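You operate a simulated robot arm through the tools that you are given. There is no shell and no other tool.

You run a simulated robot arm. Do the job below in one go: nothing can be reset, and whatever is moved stays where it is left.

TASK
Pull the mushroom button out and get side A running alone in auto.
Fine: reset before you start.

It is judged by the outcome, as a careful person would: the job done as asked, and still so three seconds after it is handed in. It fails if anything else is knocked over, pushed out of place, dropped, spilled or broken.

THE ROBOT
A 6-joint arm with a two-finger gripper, fixed in place. Base frame: the origin is at the foot of the arm, x ahead of it, y to its left, z up. Lengths are in mm, angles in rad, forces in N, time in s.
Its first joint turns from -2.897 to 2.897 rad. Payload 2.45 kg.
Tool frame: the origin (TCP) lies between the finger pads and is the grasp point; the fingertips stand 20 mm ahead of it; z points along the fingers, y is the line along which they close. Largest opening 140 mm; the body of the gripper starts 168 mm behind the TCP.
Orientation is told as [roll, pitch, yaw] about the base's x, y, z axes, in that order, counted from this pose: with the fingers straight down and closing along the base's y, the tool's x points along the base's -x, its y along +y and its z along -z.

THE INTERFACE
- The arm moves only by the tool nudge_tool. Its argument "rows" is a list of rows, each a list of 7 numbers: the shift along the base's x, y, z in units of 40 mm (1.0 is 40 mm), then the turn, a rotation vector about the base's x, y, z in units of 4 degrees (1.0 is 4 degrees), then the opening, from 0 (shut) to 1 (fully open). In form: [[dx, dy, dz, ax, ay, az, fingers], ...]. A call has 1 to 20 rows; each row shifts and turns the commanded pose from where the row before left it. A call with a number of a shift or a turn outside -1 to 1 is refused whole. Each row takes 0.2 s and may step no farther than 50 mm and 0.15 rad from the row before; otherwise, or with a gripper value out of range, the whole call is refused. Where a pose cannot be reached the arm comes as near as it can. A force on the tool above 70 N (or 10 N above the force at the start of the call, whichever is more), or a blocked arm, ends the call early, and 0.2 s more pass. Each finger travels about 45 mm/s and halts on what it meets, pressing with about 26 N; the grip force reading is that of the motor and also rises with nothing between the fingers. The clock runs only during rows and for 0.2 s after the last one: add rows that do not move to give the fingers time. The reply holds the time, the measured pose of the TCP, the force on the tool along the base axes, the opening and the grip force, in the units named above and with some noise, with the torque about the TCP (base axes, N m) and any sound that the robot's microphone picked up.
- Cameras (640 x 400 px; columns grow to the right, rows downward): "scene" is fixed at [50, 648.4, 1740.4]; the picture's right is [-0.33, -0.94, 0.00], its down [-0.52, 0.18, -0.83] and it looks along [0.79, -0.27, -0.55] (base axes); focal length 320 px, centre (320, 200). "wrist" rides on the gripper at [78, 11, -209] in the tool frame; the picture's right is [-0.14, 0.99, 0.00], its down [-0.92, -0.13, -0.37] and it looks along [-0.37, -0.05, 0.93] (tool axes); focal length 280 px, centre (320, 200). There is no depth. A picture from a camera that has moved, and an enlarged one, comes with that camera's place and axes in the base frame and with its lens.
- camera(camera): a new picture of that camera. The clock stands still meanwhile.
- close_up(camera, box): a new picture of the part [left, top, right, bottom] of that camera's present view, enlarged. The clock stands still meanwhile.
- hand_in(): hands the job in; it is judged then, once.

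Nothing tells you positions but the pictures and the camera data. Unless the task says otherwise, let go and move clear before handing in.

The tools are called after "Call:" as a command line: name --pt "numbers of a row" for each row, then --argument value for the rest, lists and objects as JSON in quotes. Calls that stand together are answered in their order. nudge_tool: Moves the arm, as the interface text tells. Its arguments: {"type":"object","properties":{"rows":{"type":"array","items":{"type":"array","items":{"type":"number"}}}},"required":["rows"]} The other tools are called the same way: camera (camera) takes a picture; close_up (camera, box) takes an enlarged picture of a part of a camera's view; hand_in () hands the job in.

At the start:

```text
time_s: 0.0
ee_pos: [551.6, -130.6, 1413.7]
orientation: [0.0, 0.0, 0.002]
force: [-0.2, -0.6, -0.2]
torque: [0.0, -0.01, 0.01]
width: 140.2
gripper_force: 0.1
```

scene: 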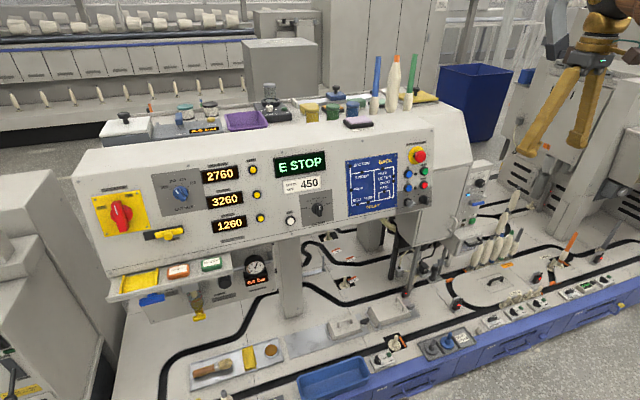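
wrist: 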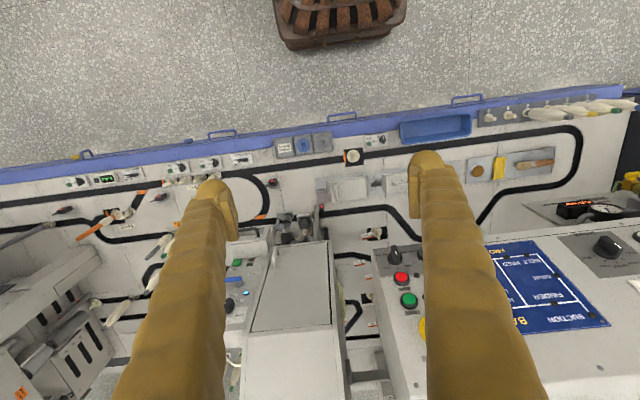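

I see a control panel with an E STOP display, a red mushroom button on the right, a red main switch on the left, and various selectors. I'll take close-ups to read the labels before doing anything.

Call:
close_up --camera "scene" --box '[340, 130, 450, 220]'

Call:
close_up --camera "scene" --box '[240, 140, 350, 240]'

Call:
close_up --camera "scene" --box '[80, 150, 280, 300]'

Call:
close_up --camera "scene" --box '[440, 160, 540, 240]'

```text
4.44 times, centred on (395, 175) of scene
camera zoom: at [50.0, 648.4, 1740.4], right [-0.33, -0.94, 0.0], down [-0.52, 0.18, -0.83], along [0.79, -0.27, -0.55], focal length 1422 px, centre (-13, 311)
```

zoom: 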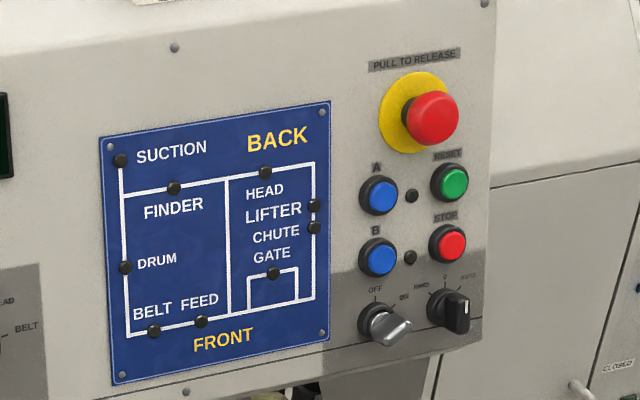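

```text
4.00 times, centred on (295, 190) of scene
camera zoom: at [50.0, 648.4, 1740.4], right [-0.33, -0.94, 0.0], down [-0.52, 0.18, -0.83], along [0.79, -0.27, -0.55], focal length 1280 px, centre (420, 240)
```

zoom: 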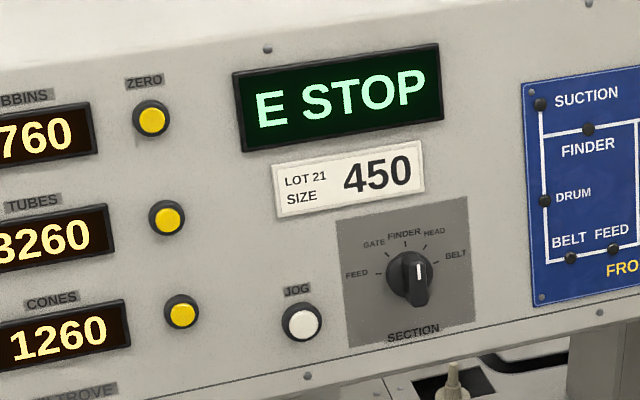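

```text
2.67 times, centred on (180, 225) of scene
camera zoom: at [50.0, 648.4, 1740.4], right [-0.33, -0.94, 0.0], down [-0.52, 0.18, -0.83], along [0.79, -0.27, -0.55], focal length 853 px, centre (693, 133)
```

zoom: 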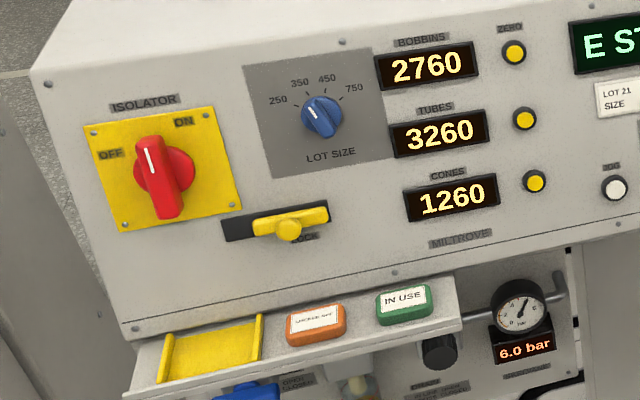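

```text
5.00 times, centred on (490, 200) of scene
camera zoom: at [50.0, 648.4, 1740.4], right [-0.33, -0.94, 0.0], down [-0.52, 0.18, -0.83], along [0.79, -0.27, -0.55], focal length 1600 px, centre (-530, 200)
```

zoom: 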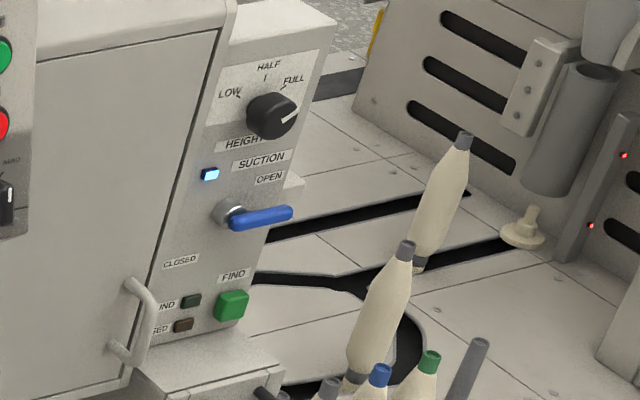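

The panel has a PULL TO RELEASE mushroom, A/B, RESET and STOP buttons, an OFF/ON selector, and a HAND/0/AUTO selector. I'll zoom in closer on their positions.

Call:
close_up --camera "scene" --box '[398, 175, 438, 215]'

Call:
close_up --camera "scene" --box '[400, 138, 440, 178]'

Call:
close_up --camera "scene" --box '[90, 170, 190, 245]'

Call:
close_up --camera "scene" --box '[100, 240, 280, 330]'

Call:
close_up --camera "wrist" --box '[340, 200, 640, 400]'

Call:
close_up --camera "scene" --box '[370, 190, 480, 300]'

```text
10.00 times, centred on (418, 195) of scene
camera zoom: at [50.0, 648.4, 1740.4], right [-0.33, -0.94, 0.0], down [-0.52, 0.18, -0.83], along [0.79, -0.27, -0.55], focal length 3200 px, centre (-660, 250)
```

zoom: 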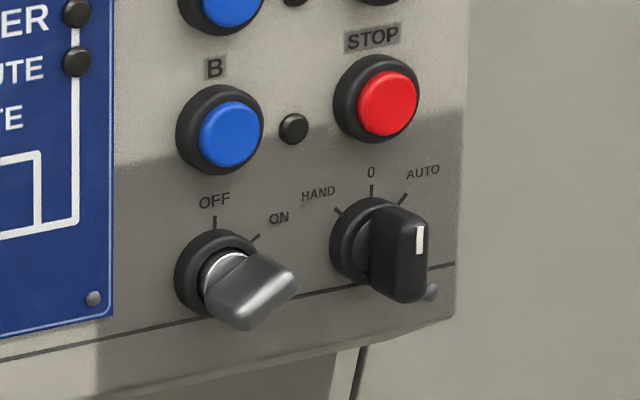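

```text
10.00 times, centred on (420, 158) of scene
camera zoom: at [50.0, 648.4, 1740.4], right [-0.33, -0.94, 0.0], down [-0.52, 0.18, -0.83], along [0.79, -0.27, -0.55], focal length 3200 px, centre (-680, 620)
```

zoom: 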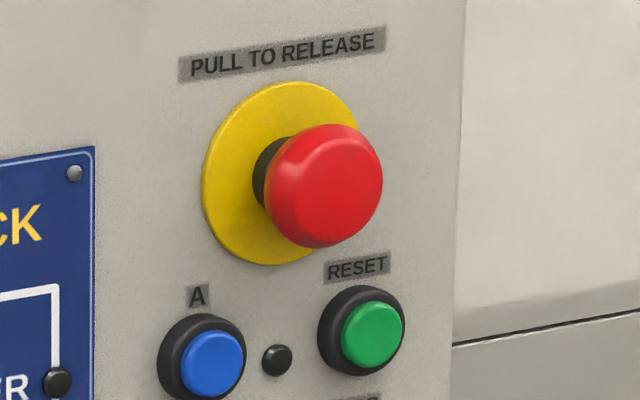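

```text
5.33 times, centred on (140, 208) of scene
camera zoom: at [50.0, 648.4, 1740.4], right [-0.33, -0.94, 0.0], down [-0.52, 0.18, -0.83], along [0.79, -0.27, -0.55], focal length 1706 px, centre (1280, 160)
```

zoom: 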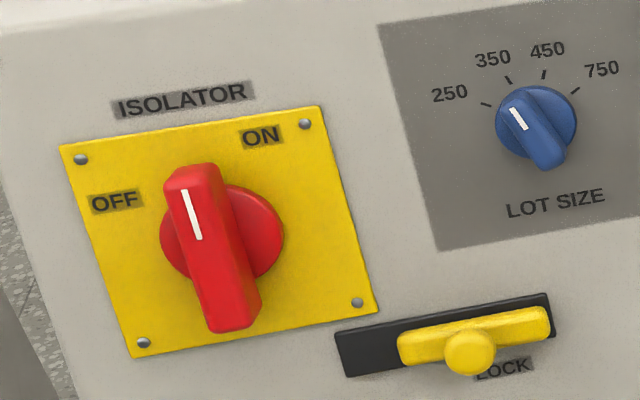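

```text
3.56 times, centred on (190, 285) of scene
camera zoom: at [50.0, 648.4, 1740.4], right [-0.33, -0.94, 0.0], down [-0.52, 0.18, -0.83], along [0.79, -0.27, -0.55], focal length 1138 px, centre (782, -102)
```

zoom: 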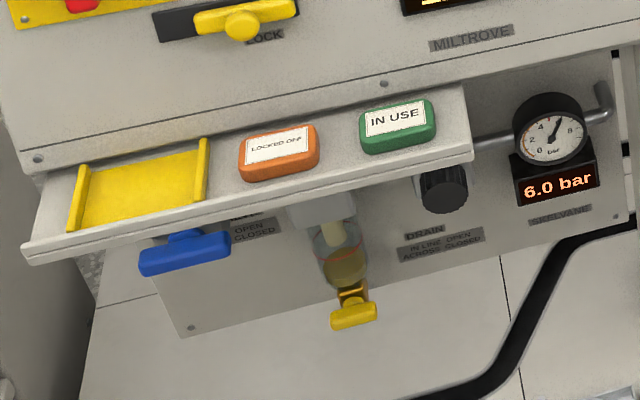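

```text
2.00 times, centred on (490, 300) of wrist
camera zoom: at [472.6, -118.5, 1622.6], right [0.14, 0.99, 0.0], down [0.92, -0.13, 0.37], along [0.37, -0.05, -0.93], focal length 561 px, centre (-20, 0)
```

zoom: 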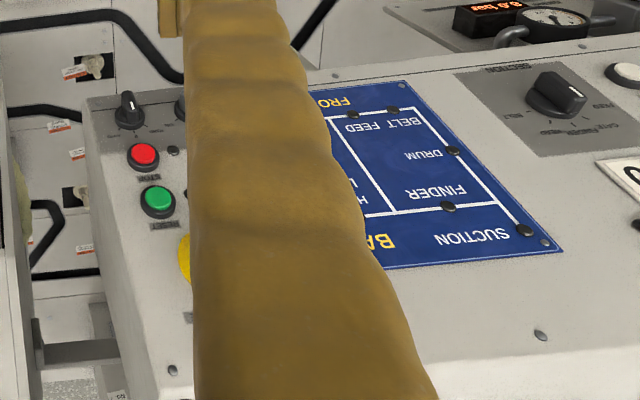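

```text
3.64 times, centred on (425, 245) of scene
camera zoom: at [50.0, 648.4, 1740.4], right [-0.33, -0.94, 0.0], down [-0.52, 0.18, -0.83], along [0.79, -0.27, -0.55], focal length 1164 px, centre (-62, 36)
```

zoom: 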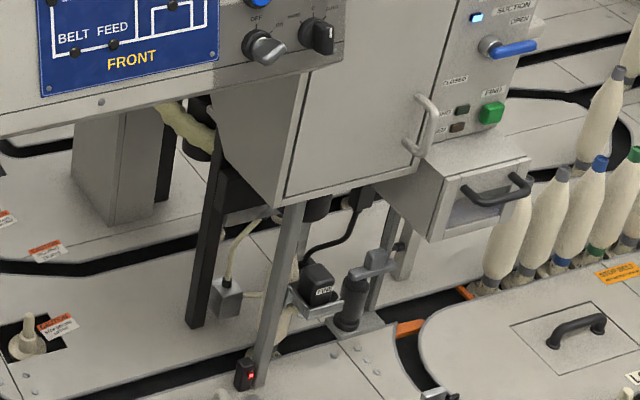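

The display reads E STOP. By triangulation RESET is near (851, -7, 1215), and the panel leans back about 16°. I'll turn the tool to face the panel while staying well clear, so the wrist camera gets a proper look.

Call:
nudge_tool --pt "-0.1 0.1 0 0 -1 0 1" --pt "-0.1 0.1 0 0 -1 0 1" --pt "-0.1 0.1 0 0 -1 0 1" --pt "-0.1 0.1 0 0 -1 0 1" --pt "-0.1 0.15 0 0 -1 0 1" --pt "0 0.15 -0.1 0 -1 0 1" --pt "0 0.15 -0.1 0 -1 0 1" --pt "0 0.2 -0.2 0 -1 0 1" --pt "0 0.2 -0.2 0 -1 0 1" --pt "0 0.2 -0.2 0 -1 0 1" --pt "0 0.2 -0.2 0 -1 0 1" --pt "0 0.2 -0.2 0 -1 0 1" --pt "0 0.2 -0.3 0 -1 0 1" --pt "0 0.2 -0.3 0 -1 0 1" --pt "0 0.2 -0.3 0 -1 0 1" --pt "0 0.2 -0.3 0 -1 0 1" --pt "0 0.2 -0.3 0 -1 0 1" --pt "0 0.2 -0.3 0 -1 0 1" --pt "0 0.1 -0.2 0 -0.43 0 1"

Call:
camera --camera "wrist"

Call:
camera --camera "scene"

```text
time_s: 4.0
ee_pos: [531.7, -5.2, 1301.3]
orientation: [0.015, -1.221, 0.011]
force: [0.0, -0.5, 0.1]
torque: [-0.02, 0.0, -0.05]
width: 140.1
gripper_force: 0.1
out of reach, approached as far as the arm can: row 18, 19
```

```text
taken
camera wrist: at [308.2, 1.3, 1298.9], right [0.02, 0.99, 0.13], down [-0.03, -0.13, 0.99], along [1.0, -0.03, 0.02], focal length 280 px, centre (320, 200)
```

wrist: 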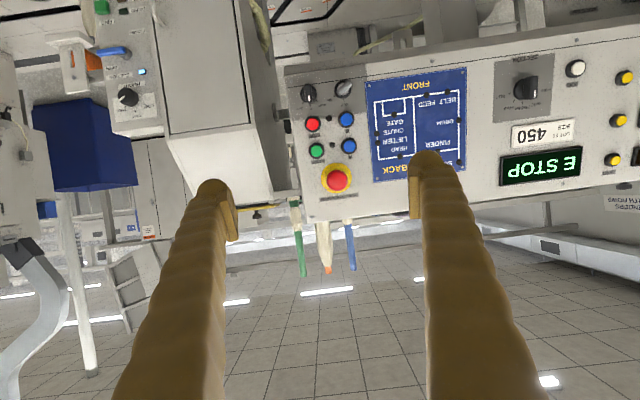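

```text
taken
```

scene: 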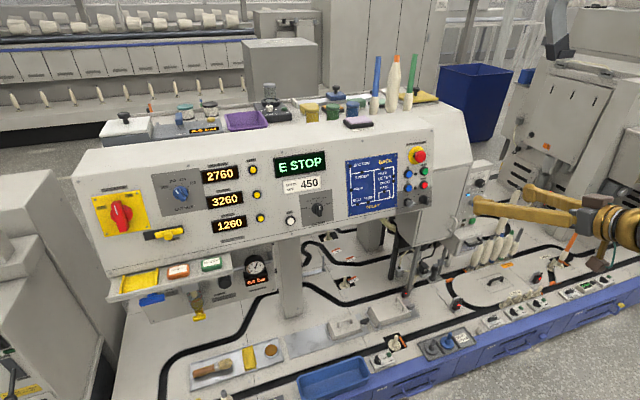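

The tool now faces the panel, and the wrist view is upside down. I'll zoom in on the button cluster to read the knob positions and measure.

Call:
close_up --camera "wrist" --box '[280, 60, 380, 220]'

Call:
close_up --camera "wrist" --box '[290, 65, 370, 115]'

Call:
close_up --camera "wrist" --box '[290, 120, 370, 200]'

Call:
close_up --camera "wrist" --box '[360, 50, 640, 225]'

```text
2.50 times, centred on (330, 140) of wrist
camera zoom: at [308.2, 1.3, 1298.9], right [0.02, 0.99, 0.13], down [-0.03, -0.13, 0.99], along [1.0, -0.03, 0.02], focal length 701 px, centre (295, 350)
```

zoom: 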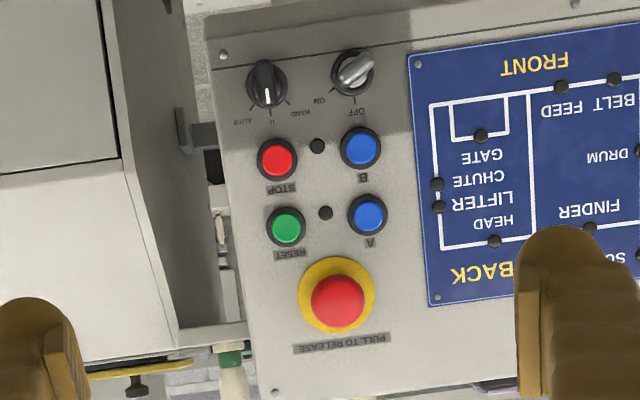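

```text
8.00 times, centred on (330, 90) of wrist
camera zoom: at [308.2, 1.3, 1298.9], right [0.02, 0.99, 0.13], down [-0.03, -0.13, 0.99], along [1.0, -0.03, 0.02], focal length 2243 px, centre (240, 1080)
```

zoom: 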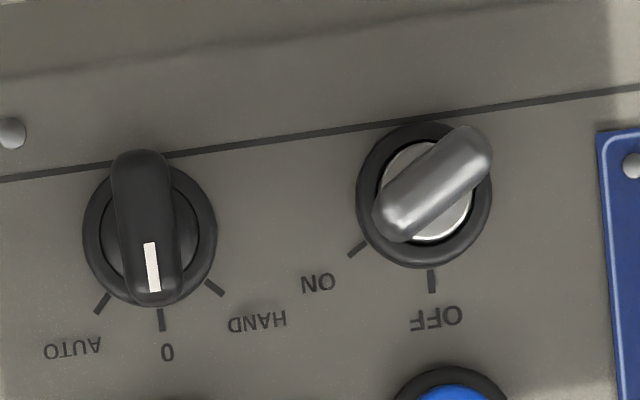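

```text
5.00 times, centred on (330, 160) of wrist
camera zoom: at [308.2, 1.3, 1298.9], right [0.02, 0.99, 0.13], down [-0.03, -0.13, 0.99], along [1.0, -0.03, 0.02], focal length 1402 px, centre (270, 400)
```

zoom: 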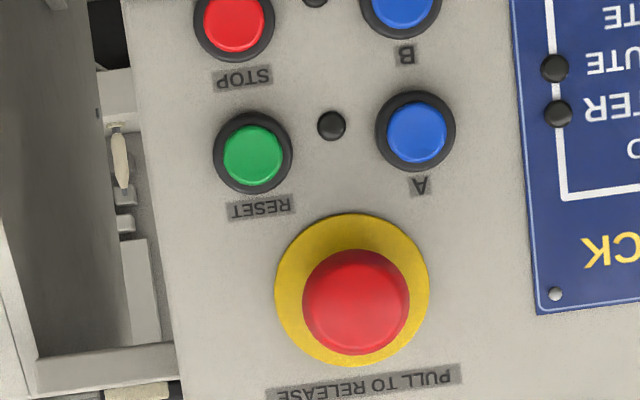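

```text
2.29 times, centred on (500, 138) of wrist
camera zoom: at [308.2, 1.3, 1298.9], right [0.02, 0.99, 0.13], down [-0.03, -0.13, 0.99], along [1.0, -0.03, 0.02], focal length 641 px, centre (-91, 343)
```

zoom: 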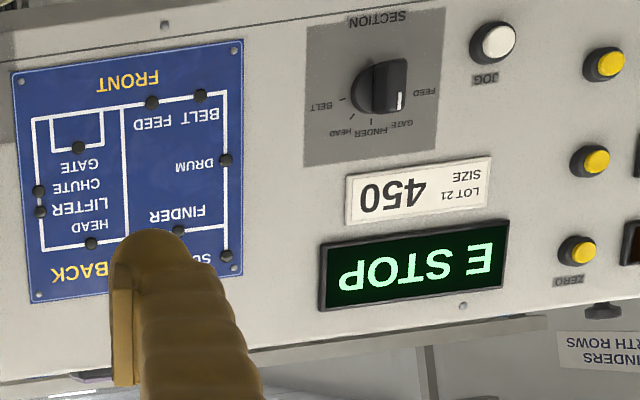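

The mode knob is at 0 and the silver switch is already ON. Triangulation gives the mushroom front at about (853, 23, 1276), RESET (855, -10, 1215), A (853, 55, 1215) and the mode knob (839, -10, 1109), with a panel tilt of about 14°. I'll move forward to a standoff in front of the mushroom.

Call:
nudge_tool --pt "0.8 0.1 0 0 0 0 1" --pt "0.8 0.1 0 0 0 0 1" --pt "0.8 0.1 0 0 0 0 1" --pt "0.8 0.1 0 0 0 0 1" --pt "0.8 0.1 0 0 0 0 1" --pt "0.8 0.1 0 0 0 0 1" --pt "0 0 0 0 0 0 1"

Call:
camera --camera "wrist"

```text
time_s: 5.6
ee_pos: [724.0, -0.3, 1299.7]
orientation: [0.028, -1.24, 0.003]
force: [0.6, -0.3, -0.5]
torque: [0.02, 0.04, -0.02]
width: 139.8
gripper_force: 0.1
out of reach, approached as far as the arm can: row 4, 5
```

```text
taken
camera wrist: at [501.1, 5.4, 1292.0], right [0.02, 0.99, 0.14], down [-0.04, -0.14, 0.99], along [1.0, -0.02, 0.04], focal length 280 px, centre (320, 200)
```

wrist: 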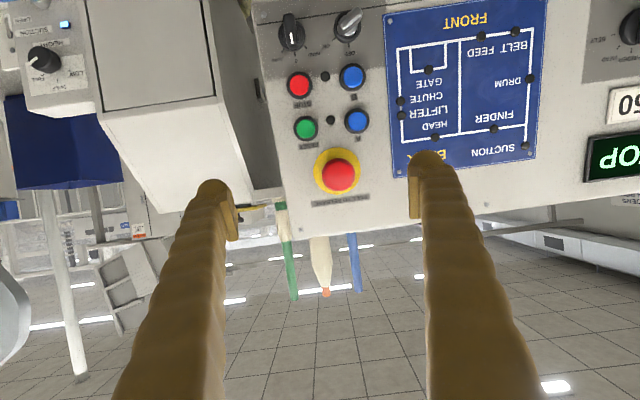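

The arm reached the forward standoff but lagged in y and pitch. I'll command the remaining offset and pitch and see whether it is reachable.

Call:
nudge_tool --pt "0 0.2 0 0 -0.3 0 1" --pt "0 0.2 0 0 -0.3 0 1" --pt "0 0.2 0 0 -0.3 0 1" --pt "0 0 0 0 0 0 1" --pt "0 0 0 0 0 0 1"

```text
time_s: 6.8
ee_pos: [722.6, -12.6, 1296.4]
orientation: [0.028, -1.302, 0.003]
force: [0.1, -0.6, -0.2]
torque: [-0.01, -0.04, -0.01]
width: 139.9
gripper_force: 0.2
out of reach, approached as far as the arm can: row 1, 2, 3
```

The y shift isn't being followed, which suggests a wrist limit or singularity. I'll look at the arm configuration.

Call:
camera --camera "scene"

Call:
close_up --camera "scene" --box '[400, 120, 640, 320]'

```text
taken
```

scene: 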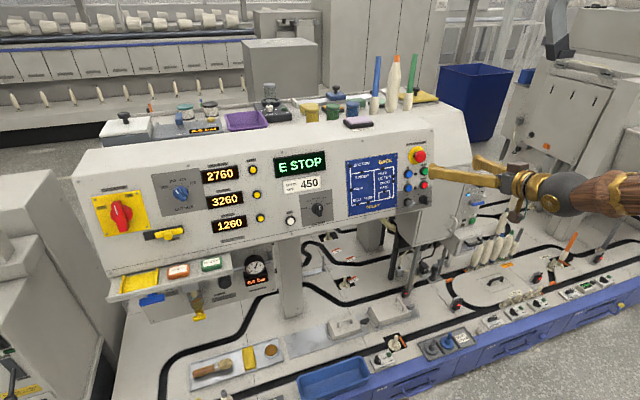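

```text
2.00 times, centred on (520, 220) of scene
camera zoom: at [50.0, 648.4, 1740.4], right [-0.33, -0.94, 0.0], down [-0.52, 0.18, -0.83], along [0.79, -0.27, -0.55], focal length 640 px, centre (-80, 160)
```

zoom: 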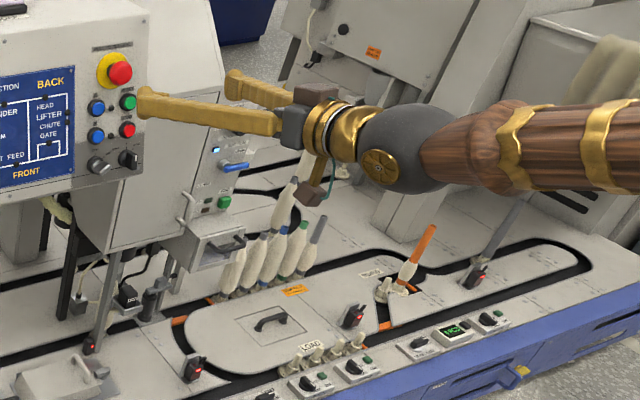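

The wrist is near straight with the forearm, which is a likely singularity. I'll probe with small y moves to see whether it converges.

Call:
nudge_tool --pt "0 0.3 0 0 0 0 1" --pt "0 0.3 0 0 0 0 1" --pt "0 0 0 0 0 0 1"

```text
time_s: 7.6
ee_pos: [722.2, -11.7, 1297.0]
orientation: [0.028, -1.301, 0.002]
force: [0.0, 0.0, 0.0]
torque: [0.03, 0.03, 0.03]
width: 140.1
gripper_force: 0.1
out of reach, approached as far as the arm can: row 1, 2
```

The y shift alone is blocked. I'll test combining it with a yaw, which turns the whole arm about the base axis.

Call:
nudge_tool --pt "0 0.3 0 0 0 0.25 1" --pt "0 0.3 0 0 0 0.25 1" --pt "0 0 0 0 0 0 1"

```text
time_s: 8.4
ee_pos: [723.3, 11.0, 1296.9]
orientation: [0.027, -1.302, 0.037]
force: [-0.5, 0.4, 0.5]
torque: [-0.02, 0.02, -0.02]
width: 140.1
gripper_force: 0.0
```

Coupling yaw with y works, and the resulting yaw of about 3° is harmless for gripping. Next I'll approach to about 40 mm short of the mushroom grasp with the fingers partly closed to 80 mm, then look again.

Call:
nudge_tool --pt "0.5 0.08 -0.06 0 0 0.04 0.57" --pt "0.5 0.08 -0.06 0 0 0.04 0.57" --pt "0.5 0.08 -0.07 0 0 0.04 0.57" --pt "0.5 0.05 -0.07 0 0 0.04 0.57" --pt "0.2 0 0 0 0 0 0.57" --pt "0 0 0 0 0 0 0.57"

Call:
camera --camera "wrist"

Call:
close_up --camera "scene" --box '[380, 120, 480, 220]'

```text
time_s: 9.8
ee_pos: [810.6, 13.7, 1288.3]
orientation: [0.027, -1.301, 0.048]
force: [-0.2, 0.6, -0.2]
torque: [0.01, 0.0, 0.0]
width: 79.7
gripper_force: 0.2
out of reach, approached as far as the arm can: row 2, 4
```

```text
taken
camera wrist: at [588.0, 9.6, 1267.5], right [-0.04, 0.99, 0.14], down [-0.1, -0.14, 0.98], along [0.99, 0.02, 0.1], focal length 280 px, centre (320, 200)
```

wrist: 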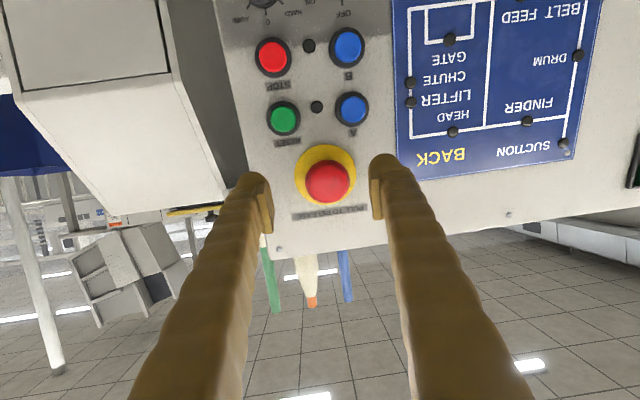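

```text
4.00 times, centred on (430, 170) of scene
camera zoom: at [50.0, 648.4, 1740.4], right [-0.33, -0.94, 0.0], down [-0.52, 0.18, -0.83], along [0.79, -0.27, -0.55], focal length 1280 px, centre (-120, 320)
```

zoom: 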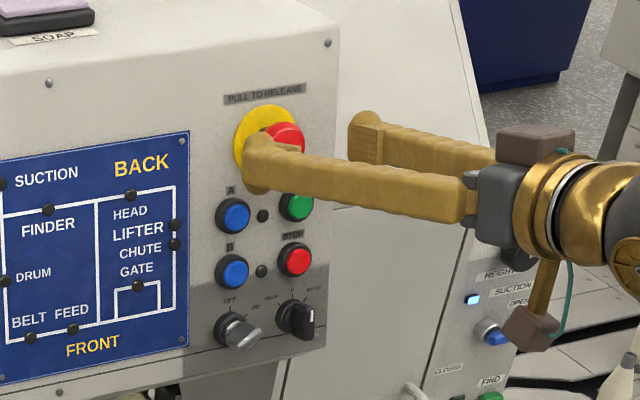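

The mushroom is about 7 mm to +y and 2 mm above the tool axis. I'll correct that before advancing.

Call:
nudge_tool --pt "0 0.12 0.03 0 -0.1 0.15 0.57" --pt "0 0.12 0.02 0 -0.1 0.15 0.57" --pt "0 0 0 0 0 0 0.57"

Call:
close_up --camera "wrist" --box '[220, 80, 420, 260]'

```text
time_s: 10.6
ee_pos: [809.4, 22.7, 1291.5]
orientation: [0.017, -1.318, 0.072]
force: [-0.1, -0.7, 0.3]
torque: [0.01, 0.01, 0.04]
width: 79.8
gripper_force: 0.2
```

```text
2.22 times, centred on (320, 170) of wrist
camera zoom: at [588.3, 15.7, 1266.1], right [-0.05, 0.99, 0.14], down [-0.11, -0.14, 0.98], along [0.99, 0.04, 0.12], focal length 623 px, centre (320, 267)
```

zoom: 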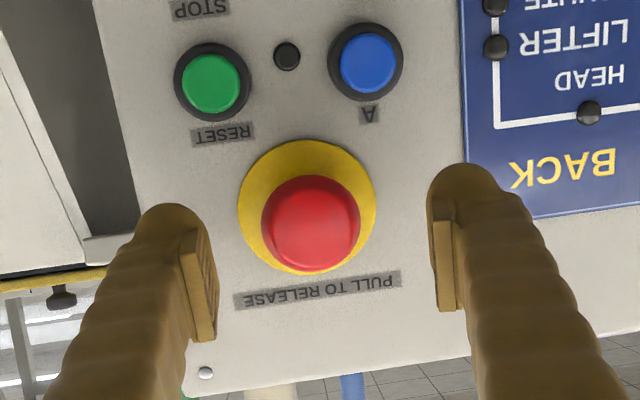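

The mushroom is now centred on the tool axis within about 3 mm. I'll advance 40 mm along the axis so the fingertips sit either side of the head, about 8 mm off the panel.

Call:
nudge_tool --pt "0.25 -0.01 -0.065 0 0 0 0.57" --pt "0.25 -0.01 -0.065 0 0 0 0.57" --pt "0.25 -0.01 -0.065 0 0 0 0.57" --pt "0.2 0 -0.05 0 0 0 0.57" --pt "0 0 0 0 0 0 0.57"

Call:
close_up --camera "wrist" --box '[220, 80, 420, 260]'

Call:
close_up --camera "scene" --box '[395, 130, 455, 190]'

```text
time_s: 11.8
ee_pos: [847.5, 23.0, 1280.5]
orientation: [0.021, -1.316, 0.073]
force: [-42.2, 1.8, 4.8]
torque: [-0.26, -0.09, -2.03]
width: 79.9
gripper_force: 0.1
```

```text
2.22 times, centred on (320, 170) of wrist
camera zoom: at [625.4, 14.1, 1256.9], right [-0.06, 0.99, 0.14], down [-0.11, -0.14, 0.98], along [0.99, 0.04, 0.12], focal length 623 px, centre (320, 267)
```

zoom: 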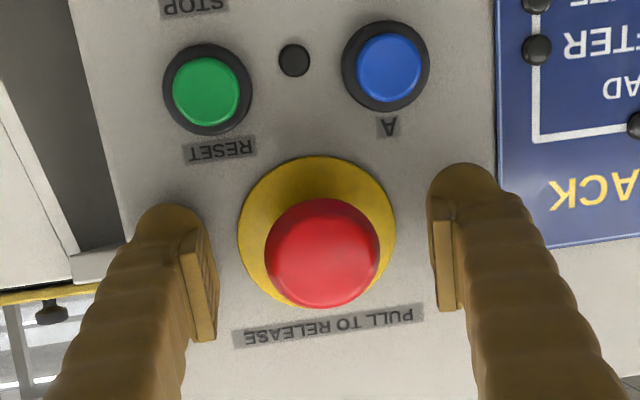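

```text
6.67 times, centred on (425, 160) of scene
camera zoom: at [50.0, 648.4, 1740.4], right [-0.33, -0.94, 0.0], down [-0.52, 0.18, -0.83], along [0.79, -0.27, -0.55], focal length 2133 px, centre (-380, 467)
```

zoom: 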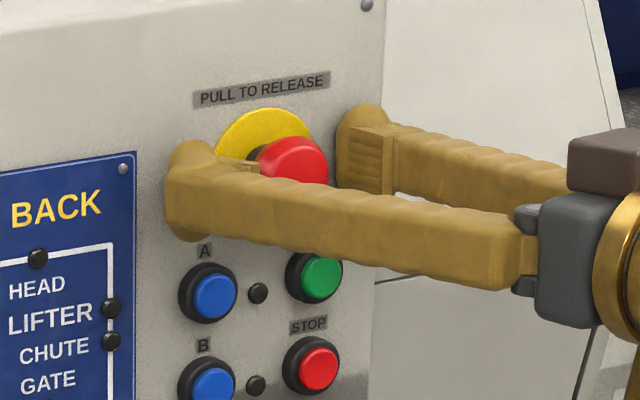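

The right fingertip touched the panel at -42 N, so the panel is about 6 mm closer than I estimated. I'll back off about 5 mm, keeping the mushroom centred between the pads.

Call:
nudge_tool --pt "-0.13 -0.01 0.03 0 0 0 0.57" --pt "0 0 0 0 0 0 0.57"

```text
time_s: 12.4
ee_pos: [843.6, 22.7, 1281.8]
orientation: [0.019, -1.316, 0.071]
force: [-0.2, -0.5, 0.7]
torque: [-0.02, 0.01, -0.01]
width: 80.0
gripper_force: 0.0
```

The contact force is gone. I'll close on the mushroom head now.

Call:
nudge_tool --pt "0 0 0 0 0 0 0.35" --pt "0 0 0 0 0 0 0.2" --pt "0 0 0 0 0 0 0.1" --pt "0 0 0 0 0 0 0.1" --pt "0 0 0 0 0 0 0.1"

Call:
close_up --camera "wrist" --box '[220, 80, 420, 260]'

```text
time_s: 13.6
ee_pos: [842.8, 23.8, 1281.7]
orientation: [0.017, -1.317, 0.076]
force: [2.4, 29.3, -1.2]
torque: [0.14, -0.07, 0.4]
width: 38.9
gripper_force: 45.1
```

```text
2.22 times, centred on (320, 170) of wrist
camera zoom: at [621.3, 14.8, 1257.7], right [-0.06, 0.99, 0.14], down [-0.11, -0.14, 0.98], along [0.99, 0.04, 0.12], focal length 623 px, centre (320, 267)
```

zoom: 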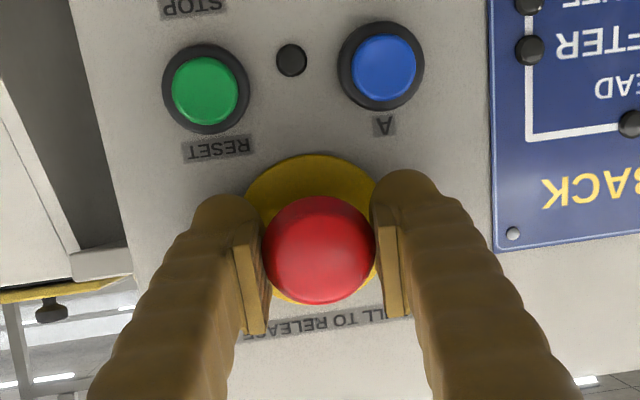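

The mushroom is gripped at 38.9 mm width with a slight lateral load. I'll relieve that a little and then pull straight out along the panel normal.

Call:
nudge_tool --pt "0 0.04 0 0 0 0 0.1" --pt "-0.08 0 0.02 0 0 0 0.1" --pt "-0.08 0 0.02 0 0 0 0.1" --pt "-0.08 0 0.02 0 0 0 0.1" --pt "-0.08 0 0.02 0 0 0 0.1" --pt "0 0 0 0 0 0 0.1"

Call:
close_up --camera "scene" --box '[240, 110, 460, 240]'

Call:
close_up --camera "wrist" --box '[220, 80, 420, 260]'

```text
time_s: 14.8
ee_pos: [835.3, 24.5, 1283.1]
orientation: [0.02, -1.316, 0.073]
force: [43.6, 3.4, -9.6]
torque: [0.31, -0.09, 0.24]
width: 38.6
gripper_force: 45.0
stopped in row 5: the force on the tool passed its limit at 80 N (the readings are from after the stop); the commanded pose is now the measured one
```

```text
2.91 times, centred on (350, 175) of scene
camera zoom: at [50.0, 648.4, 1740.4], right [-0.33, -0.94, 0.0], down [-0.52, 0.18, -0.83], along [0.79, -0.27, -0.55], focal length 931 px, centre (233, 273)
```

zoom: 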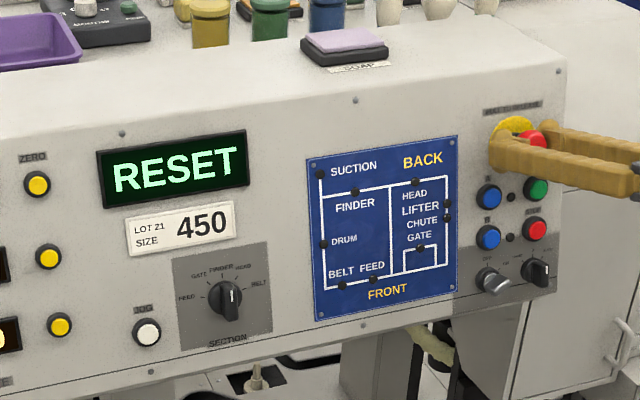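

```text
2.22 times, centred on (320, 170) of wrist
camera zoom: at [613.1, 15.1, 1259.8], right [-0.06, 0.99, 0.14], down [-0.11, -0.14, 0.98], along [0.99, 0.04, 0.12], focal length 623 px, centre (320, 267)
```

zoom: 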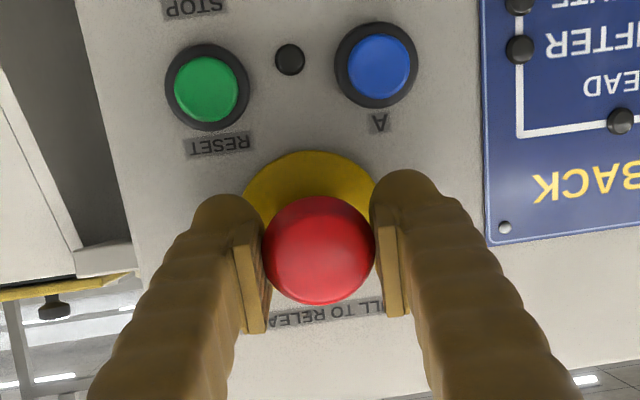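

The mushroom popped out and the display now reads RESET. I'll open the fingers and back away along the tool axis.

Call:
nudge_tool --pt "0.02 0 -0.005 0 0 0 0.2" --pt "0 0 0 0 0 0 0.4" --pt "0 0 0 0 0 0 0.57" --pt "0 0 0 0 0 0 0.57" --pt "0 0 0 0 0 0 0.57" --pt "-0.4 0 0.1 0 0 0 0.57" --pt "-0.6 0 0.15 0 0 0 0.57" --pt "-0.6 0 0.15 0 0 0 0.57" --pt "-0.4 0 0.1 0 0 0 0.57" --pt "0 0 0 0 0 0 0.57"

Call:
camera --camera "wrist"

Call:
close_up --camera "scene" --box '[240, 110, 460, 240]'

```text
time_s: 17.0
ee_pos: [753.7, 24.6, 1304.0]
orientation: [0.023, -1.319, 0.067]
force: [-0.4, -0.1, 0.5]
torque: [-0.01, -0.03, 0.01]
width: 79.7
gripper_force: 0.0
```

```text
taken
camera wrist: at [531.7, 16.0, 1280.2], right [-0.06, 0.99, 0.14], down [-0.11, -0.14, 0.98], along [0.99, 0.04, 0.12], focal length 280 px, centre (320, 200)
```

wrist: 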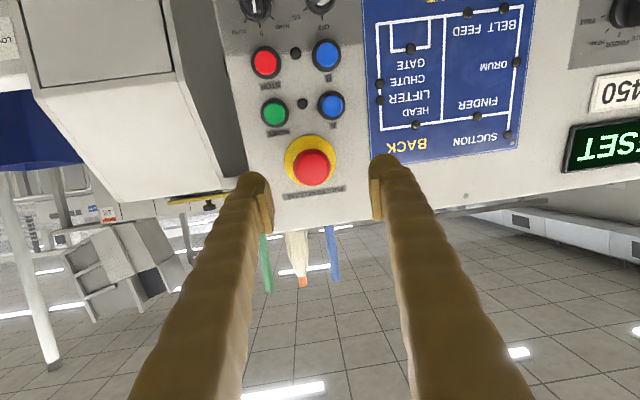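

```text
2.91 times, centred on (350, 175) of scene
camera zoom: at [50.0, 648.4, 1740.4], right [-0.33, -0.94, 0.0], down [-0.52, 0.18, -0.83], along [0.79, -0.27, -0.55], focal length 931 px, centre (233, 273)
```

zoom: 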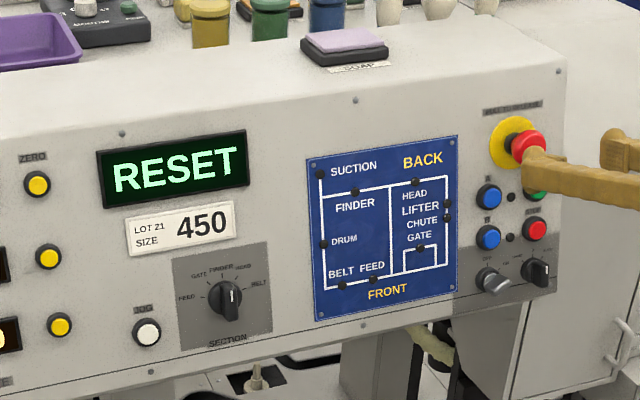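

Next is RESET. I'll close the fingers and move to a standoff in front of the green button, coupling yaw with the y shift.

Call:
nudge_tool --pt "0 -0.225 -0.43 0 0 -0.15 0.3" --pt "0 -0.225 -0.43 0 0 -0.15 0.1" --pt "0.2 -0.225 -0.43 0 0 -0.15 0" --pt "0.2 -0.225 -0.43 0 0 -0.15 0" --pt "0 0 0 0 0 0 0" --pt "0 0 0 0 0 0 0"

Call:
camera --camera "wrist"

```text
time_s: 18.4
ee_pos: [769.7, -14.0, 1234.6]
orientation: [0.029, -1.318, 0.028]
force: [0.4, 0.2, -0.3]
torque: [0.04, 0.01, 0.02]
width: 0.0
gripper_force: 26.1
```

```text
taken
camera wrist: at [547.6, -14.1, 1212.2], right [-0.02, 0.99, 0.14], down [-0.12, -0.14, 0.98], along [0.99, 0.0, 0.12], focal length 280 px, centre (320, 200)
```

wrist: 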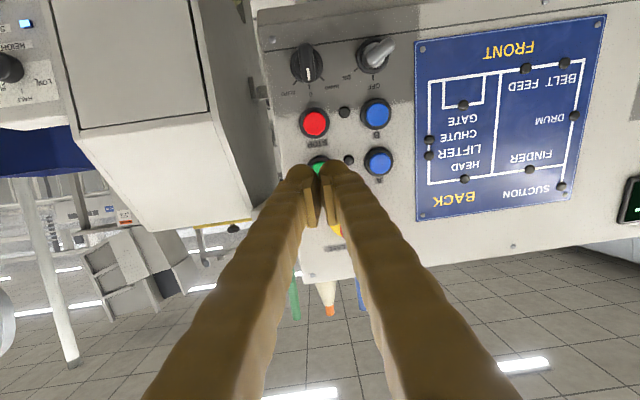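

The fingers are closed and RESET sits just ahead of the tips. I'll zoom to check the alignment.

Call:
close_up --camera "wrist" --box '[270, 120, 370, 230]'

Call:
close_up --camera "scene" --box '[390, 130, 470, 220]'

```text
3.64 times, centred on (320, 175) of wrist
camera zoom: at [547.6, -14.1, 1212.2], right [-0.02, 0.99, 0.14], down [-0.12, -0.14, 0.98], along [0.99, 0.0, 0.12], focal length 1020 px, centre (320, 291)
```

zoom: 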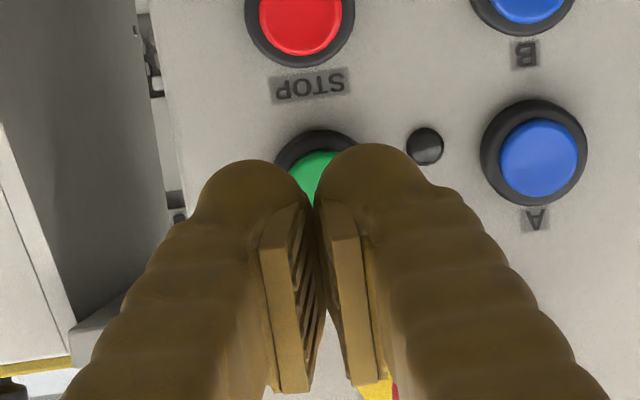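

```text
4.44 times, centred on (430, 175) of scene
camera zoom: at [50.0, 648.4, 1740.4], right [-0.33, -0.94, 0.0], down [-0.52, 0.18, -0.83], along [0.79, -0.27, -0.55], focal length 1422 px, centre (-169, 311)
```

zoom: 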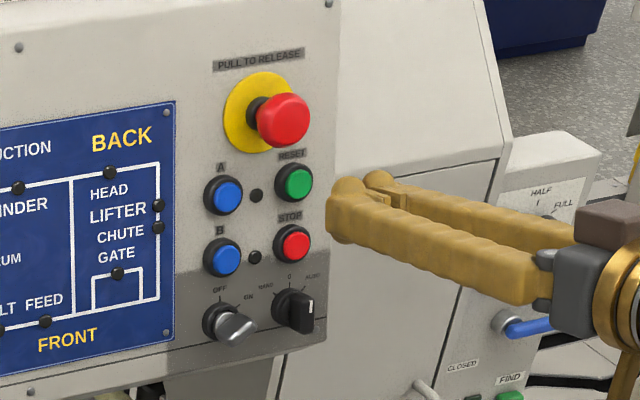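

The tool axis lines up with RESET within about 2 mm. I'll advance most of the way and then press in small steps while watching the force.

Call:
nudge_tool --pt "0.4 0 -0.095 0 0 0 0" --pt "0.4 0 -0.095 0 0 0 0" --pt "0.3 0 -0.07 0 0 0 0" --pt "0.1 0 -0.025 0 0 0 0" --pt "0 0 0 0 0 0 0"

Call:
close_up --camera "scene" --box '[390, 130, 470, 220]'

Call:
close_up --camera "wrist" --box '[270, 120, 370, 230]'

```text
time_s: 19.6
ee_pos: [818.4, -17.8, 1225.7]
orientation: [0.032, -1.313, 0.028]
force: [0.5, -0.6, 0.8]
torque: [0.0, 0.01, -0.01]
width: 0.3
gripper_force: 25.8
out of reach, approached as far as the arm can: row 3
```

```text
4.44 times, centred on (430, 175) of scene
camera zoom: at [50.0, 648.4, 1740.4], right [-0.33, -0.94, 0.0], down [-0.52, 0.18, -0.83], along [0.79, -0.27, -0.55], focal length 1422 px, centre (-169, 311)
```

zoom: 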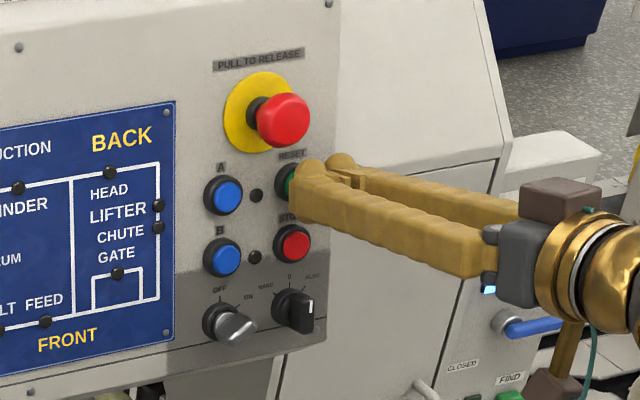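

```text
3.64 times, centred on (320, 175) of wrist
camera zoom: at [595.6, -18.6, 1202.3], right [-0.02, 0.99, 0.14], down [-0.12, -0.14, 0.98], along [0.99, 0.01, 0.12], focal length 1020 px, centre (320, 291)
```

zoom: 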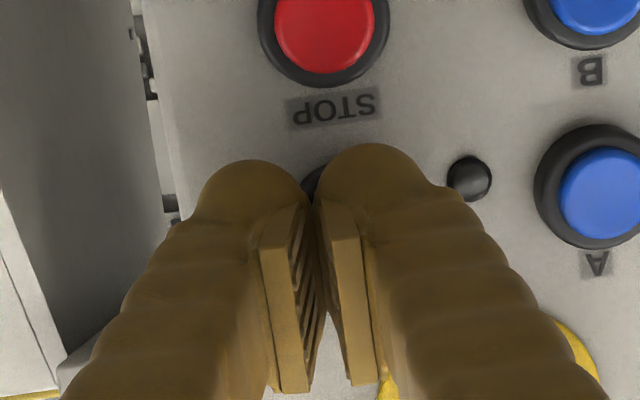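

The arm drifted about 6 mm to -y. I'll correct y and z with a bit more yaw before pressing.

Call:
nudge_tool --pt "0 0.08 -0.03 0 0 0.2 0" --pt "0 0.06 -0.02 0 0 0.2 0" --pt "0 0 0 0 0 0 0"

Call:
close_up --camera "wrist" --box '[270, 120, 370, 230]'

Call:
close_up --camera "scene" --box '[400, 150, 450, 200]'

```text
time_s: 20.4
ee_pos: [818.0, -9.6, 1223.2]
orientation: [0.021, -1.318, 0.057]
force: [0.2, 1.1, -0.5]
torque: [0.02, -0.03, 0.0]
width: 0.0
gripper_force: 26.2
```

```text
3.64 times, centred on (320, 175) of wrist
camera zoom: at [595.8, -16.2, 1199.3], right [-0.04, 0.99, 0.14], down [-0.12, -0.14, 0.98], along [0.99, 0.02, 0.12], focal length 1020 px, centre (320, 291)
```

zoom: 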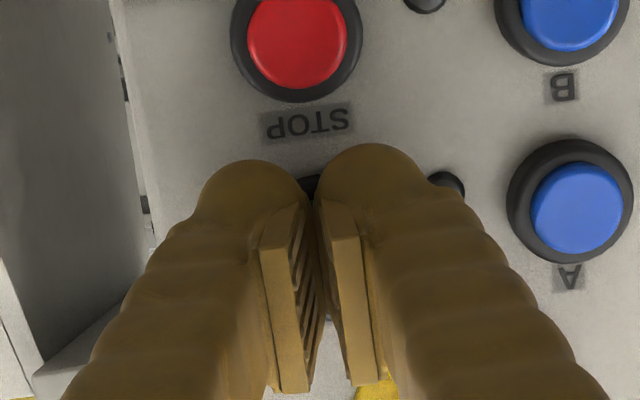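

```text
8.00 times, centred on (425, 175) of scene
camera zoom: at [50.0, 648.4, 1740.4], right [-0.33, -0.94, 0.0], down [-0.52, 0.18, -0.83], along [0.79, -0.27, -0.55], focal length 2560 px, centre (-520, 400)
```

zoom: 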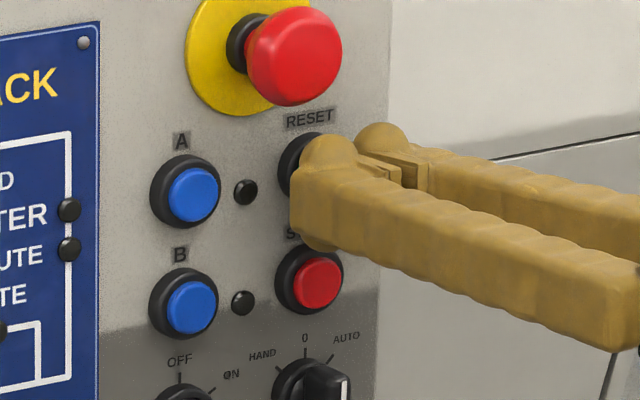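

The tip is about 13 mm from RESET and well aligned, with the button slightly above the axis. I'll press forward in small steps.

Call:
nudge_tool --pt "0.1 0 0 0 0 0 0" --pt "0.1 0 0 0 0 0 0" --pt "0.07 0 -0.01 0 0 0 0" --pt "0.05 0 -0.01 0 0 0 0" --pt "0 0 0 0 0 0 0"

Call:
close_up --camera "scene" --box '[240, 110, 460, 240]'

```text
time_s: 21.6
ee_pos: [829.5, -10.8, 1221.9]
orientation: [0.022, -1.315, 0.058]
force: [-17.5, -0.1, -2.2]
torque: [0.01, 0.12, -0.13]
width: 0.2
gripper_force: 25.9
heard: click
```

```text
2.91 times, centred on (350, 175) of scene
camera zoom: at [50.0, 648.4, 1740.4], right [-0.33, -0.94, 0.0], down [-0.52, 0.18, -0.83], along [0.79, -0.27, -0.55], focal length 931 px, centre (233, 273)
```

zoom: 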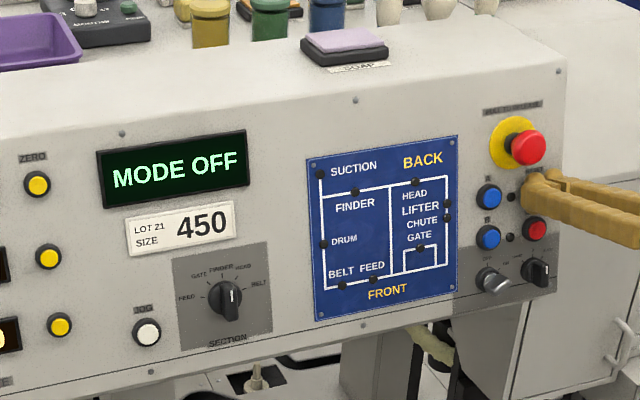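

RESET clicked and the display now reads MODE OFF. I'll back off and move down to a standoff in front of the HAND/0/AUTO knob.

Call:
nudge_tool --pt "-0.5 0 0.12 0 0 0 0" --pt "-0.9 0 0.2 0 0 0 0" --pt "-0.9 0 0.2 0 0 0 0" --pt "0 0 -0.6 0 0 0 0.15" --pt "0 0 -0.6 0 0 0 0.3" --pt "0 0 -0.6 0 0 0 0.3" --pt "0 0 -0.6 0 0 0 0.3" --pt "0 0 -0.3 0 0 0 0.3" --pt "0 0 0 0 0 0 0.3"

Call:
camera --camera "wrist"

Call:
close_up --camera "wrist" --box '[240, 100, 400, 220]'

Call:
close_up --camera "scene" --box '[380, 130, 480, 240]'

```text
time_s: 23.6
ee_pos: [739.9, -12.7, 1136.5]
orientation: [0.031, -1.315, 0.056]
force: [-0.4, 0.6, 0.1]
torque: [0.01, 0.0, 0.01]
width: 42.0
gripper_force: 0.1
```

```text
taken
camera wrist: at [516.8, -20.7, 1112.3], right [-0.05, 0.99, 0.14], down [-0.11, -0.15, 0.98], along [0.99, 0.04, 0.12], focal length 280 px, centre (320, 200)
```

wrist: 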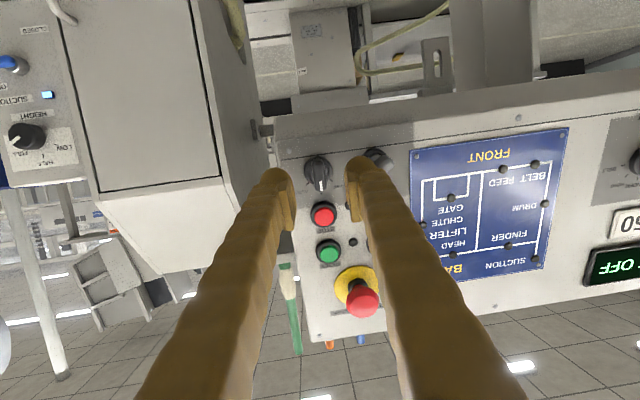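

```text
3.33 times, centred on (320, 160) of wrist
camera zoom: at [516.8, -20.7, 1112.3], right [-0.05, 0.99, 0.14], down [-0.11, -0.15, 0.98], along [0.99, 0.04, 0.12], focal length 935 px, centre (320, 333)
```

zoom: 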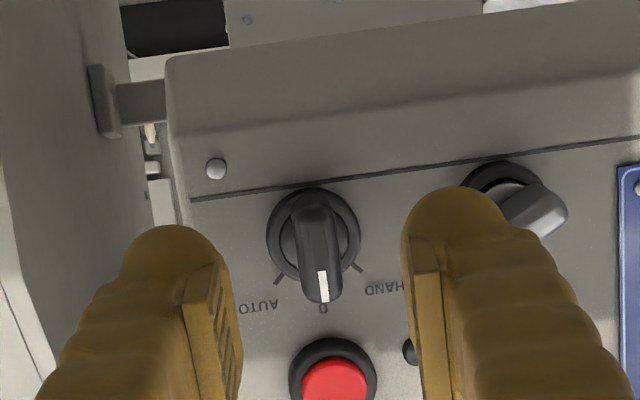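

```text
3.64 times, centred on (430, 185) of scene
camera zoom: at [50.0, 648.4, 1740.4], right [-0.33, -0.94, 0.0], down [-0.52, 0.18, -0.83], along [0.79, -0.27, -0.55], focal length 1164 px, centre (-80, 254)
```

zoom: 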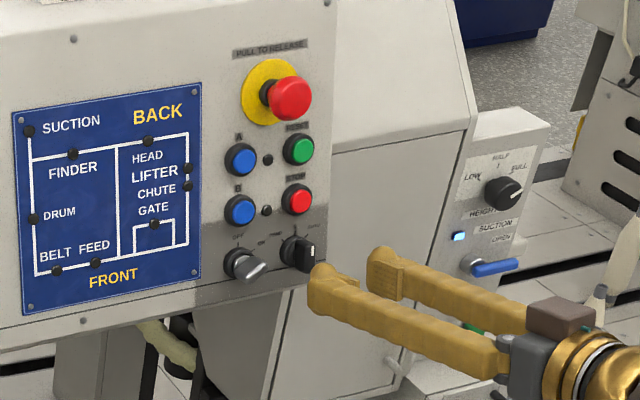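

The bar knob is about 8 mm above my tool axis and roughly 55 mm ahead of the tips. I'll advance 40 mm and correct at the same time.

Call:
nudge_tool --pt "0.25 0.04 0 0 0 0 0.3" --pt "0.25 0.04 -0.01 0 0 0 0.3" --pt "0.25 0.04 -0.02 0 0 0 0.3" --pt "0.25 0.03 -0.02 0 0 0 0.3" --pt "0 0 0 0 0 0 0.3"

Call:
close_up --camera "wrist" --box '[240, 100, 400, 220]'

Call:
close_up --camera "scene" --box '[390, 170, 450, 230]'

```text
time_s: 24.8
ee_pos: [778.0, -14.9, 1135.7]
orientation: [0.034, -1.316, 0.056]
force: [-0.2, 0.0, 0.9]
torque: [0.02, 0.01, -0.01]
width: 42.1
gripper_force: 0.1
out of reach, approached as far as the arm can: row 1, 3
```

```text
3.33 times, centred on (320, 160) of wrist
camera zoom: at [556.8, -23.3, 1112.1], right [-0.05, 0.99, 0.14], down [-0.11, -0.15, 0.98], along [0.99, 0.04, 0.12], focal length 935 px, centre (320, 333)
```

zoom: 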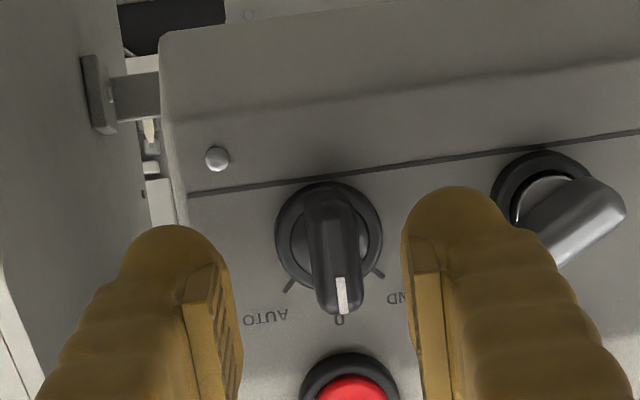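

```text
6.67 times, centred on (420, 200) of scene
camera zoom: at [50.0, 648.4, 1740.4], right [-0.33, -0.94, 0.0], down [-0.52, 0.18, -0.83], along [0.79, -0.27, -0.55], focal length 2133 px, centre (-347, 200)
```

zoom: 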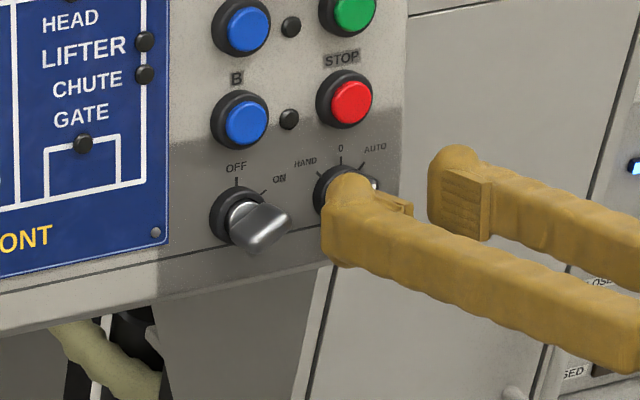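

The arm is at its wrist-straight limit and drifts in y. Pitching the tool slightly more downward should free it and let me remove the yaw, and it keeps the pads parallel to the bar. I'll reorient here.

Call:
nudge_tool --pt "0 0 0.01 0 0.55 -0.2 0.3" --pt "0 0.05 0.02 0 0.55 -0.5 0.3" --pt "0.02 0.13 0.03 0 0.55 -0.5 0.3" --pt "0 0 0 0 0 0 0.3" --pt "0 0 0 0 0 0 0.3"

Call:
close_up --camera "wrist" --box '[240, 100, 400, 220]'

```text
time_s: 26.0
ee_pos: [773.5, -52.0, 1136.7]
orientation: [0.046, -1.196, -0.035]
force: [-0.5, 0.5, 0.5]
torque: [0.0, -0.02, 0.01]
width: 41.8
gripper_force: 0.1
out of reach, approached as far as the arm can: row 1, 2, 3
```

```text
3.33 times, centred on (320, 160) of wrist
camera zoom: at [551.4, -42.7, 1140.6], right [0.04, 0.99, 0.15], down [-0.01, -0.14, 0.99], along [1.0, -0.04, 0.0], focal length 935 px, centre (320, 333)
```

zoom: 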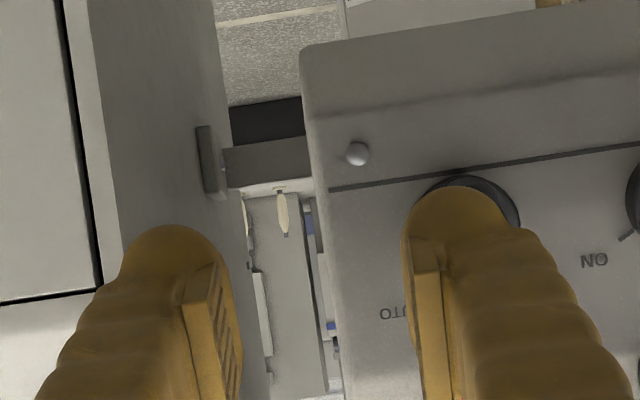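

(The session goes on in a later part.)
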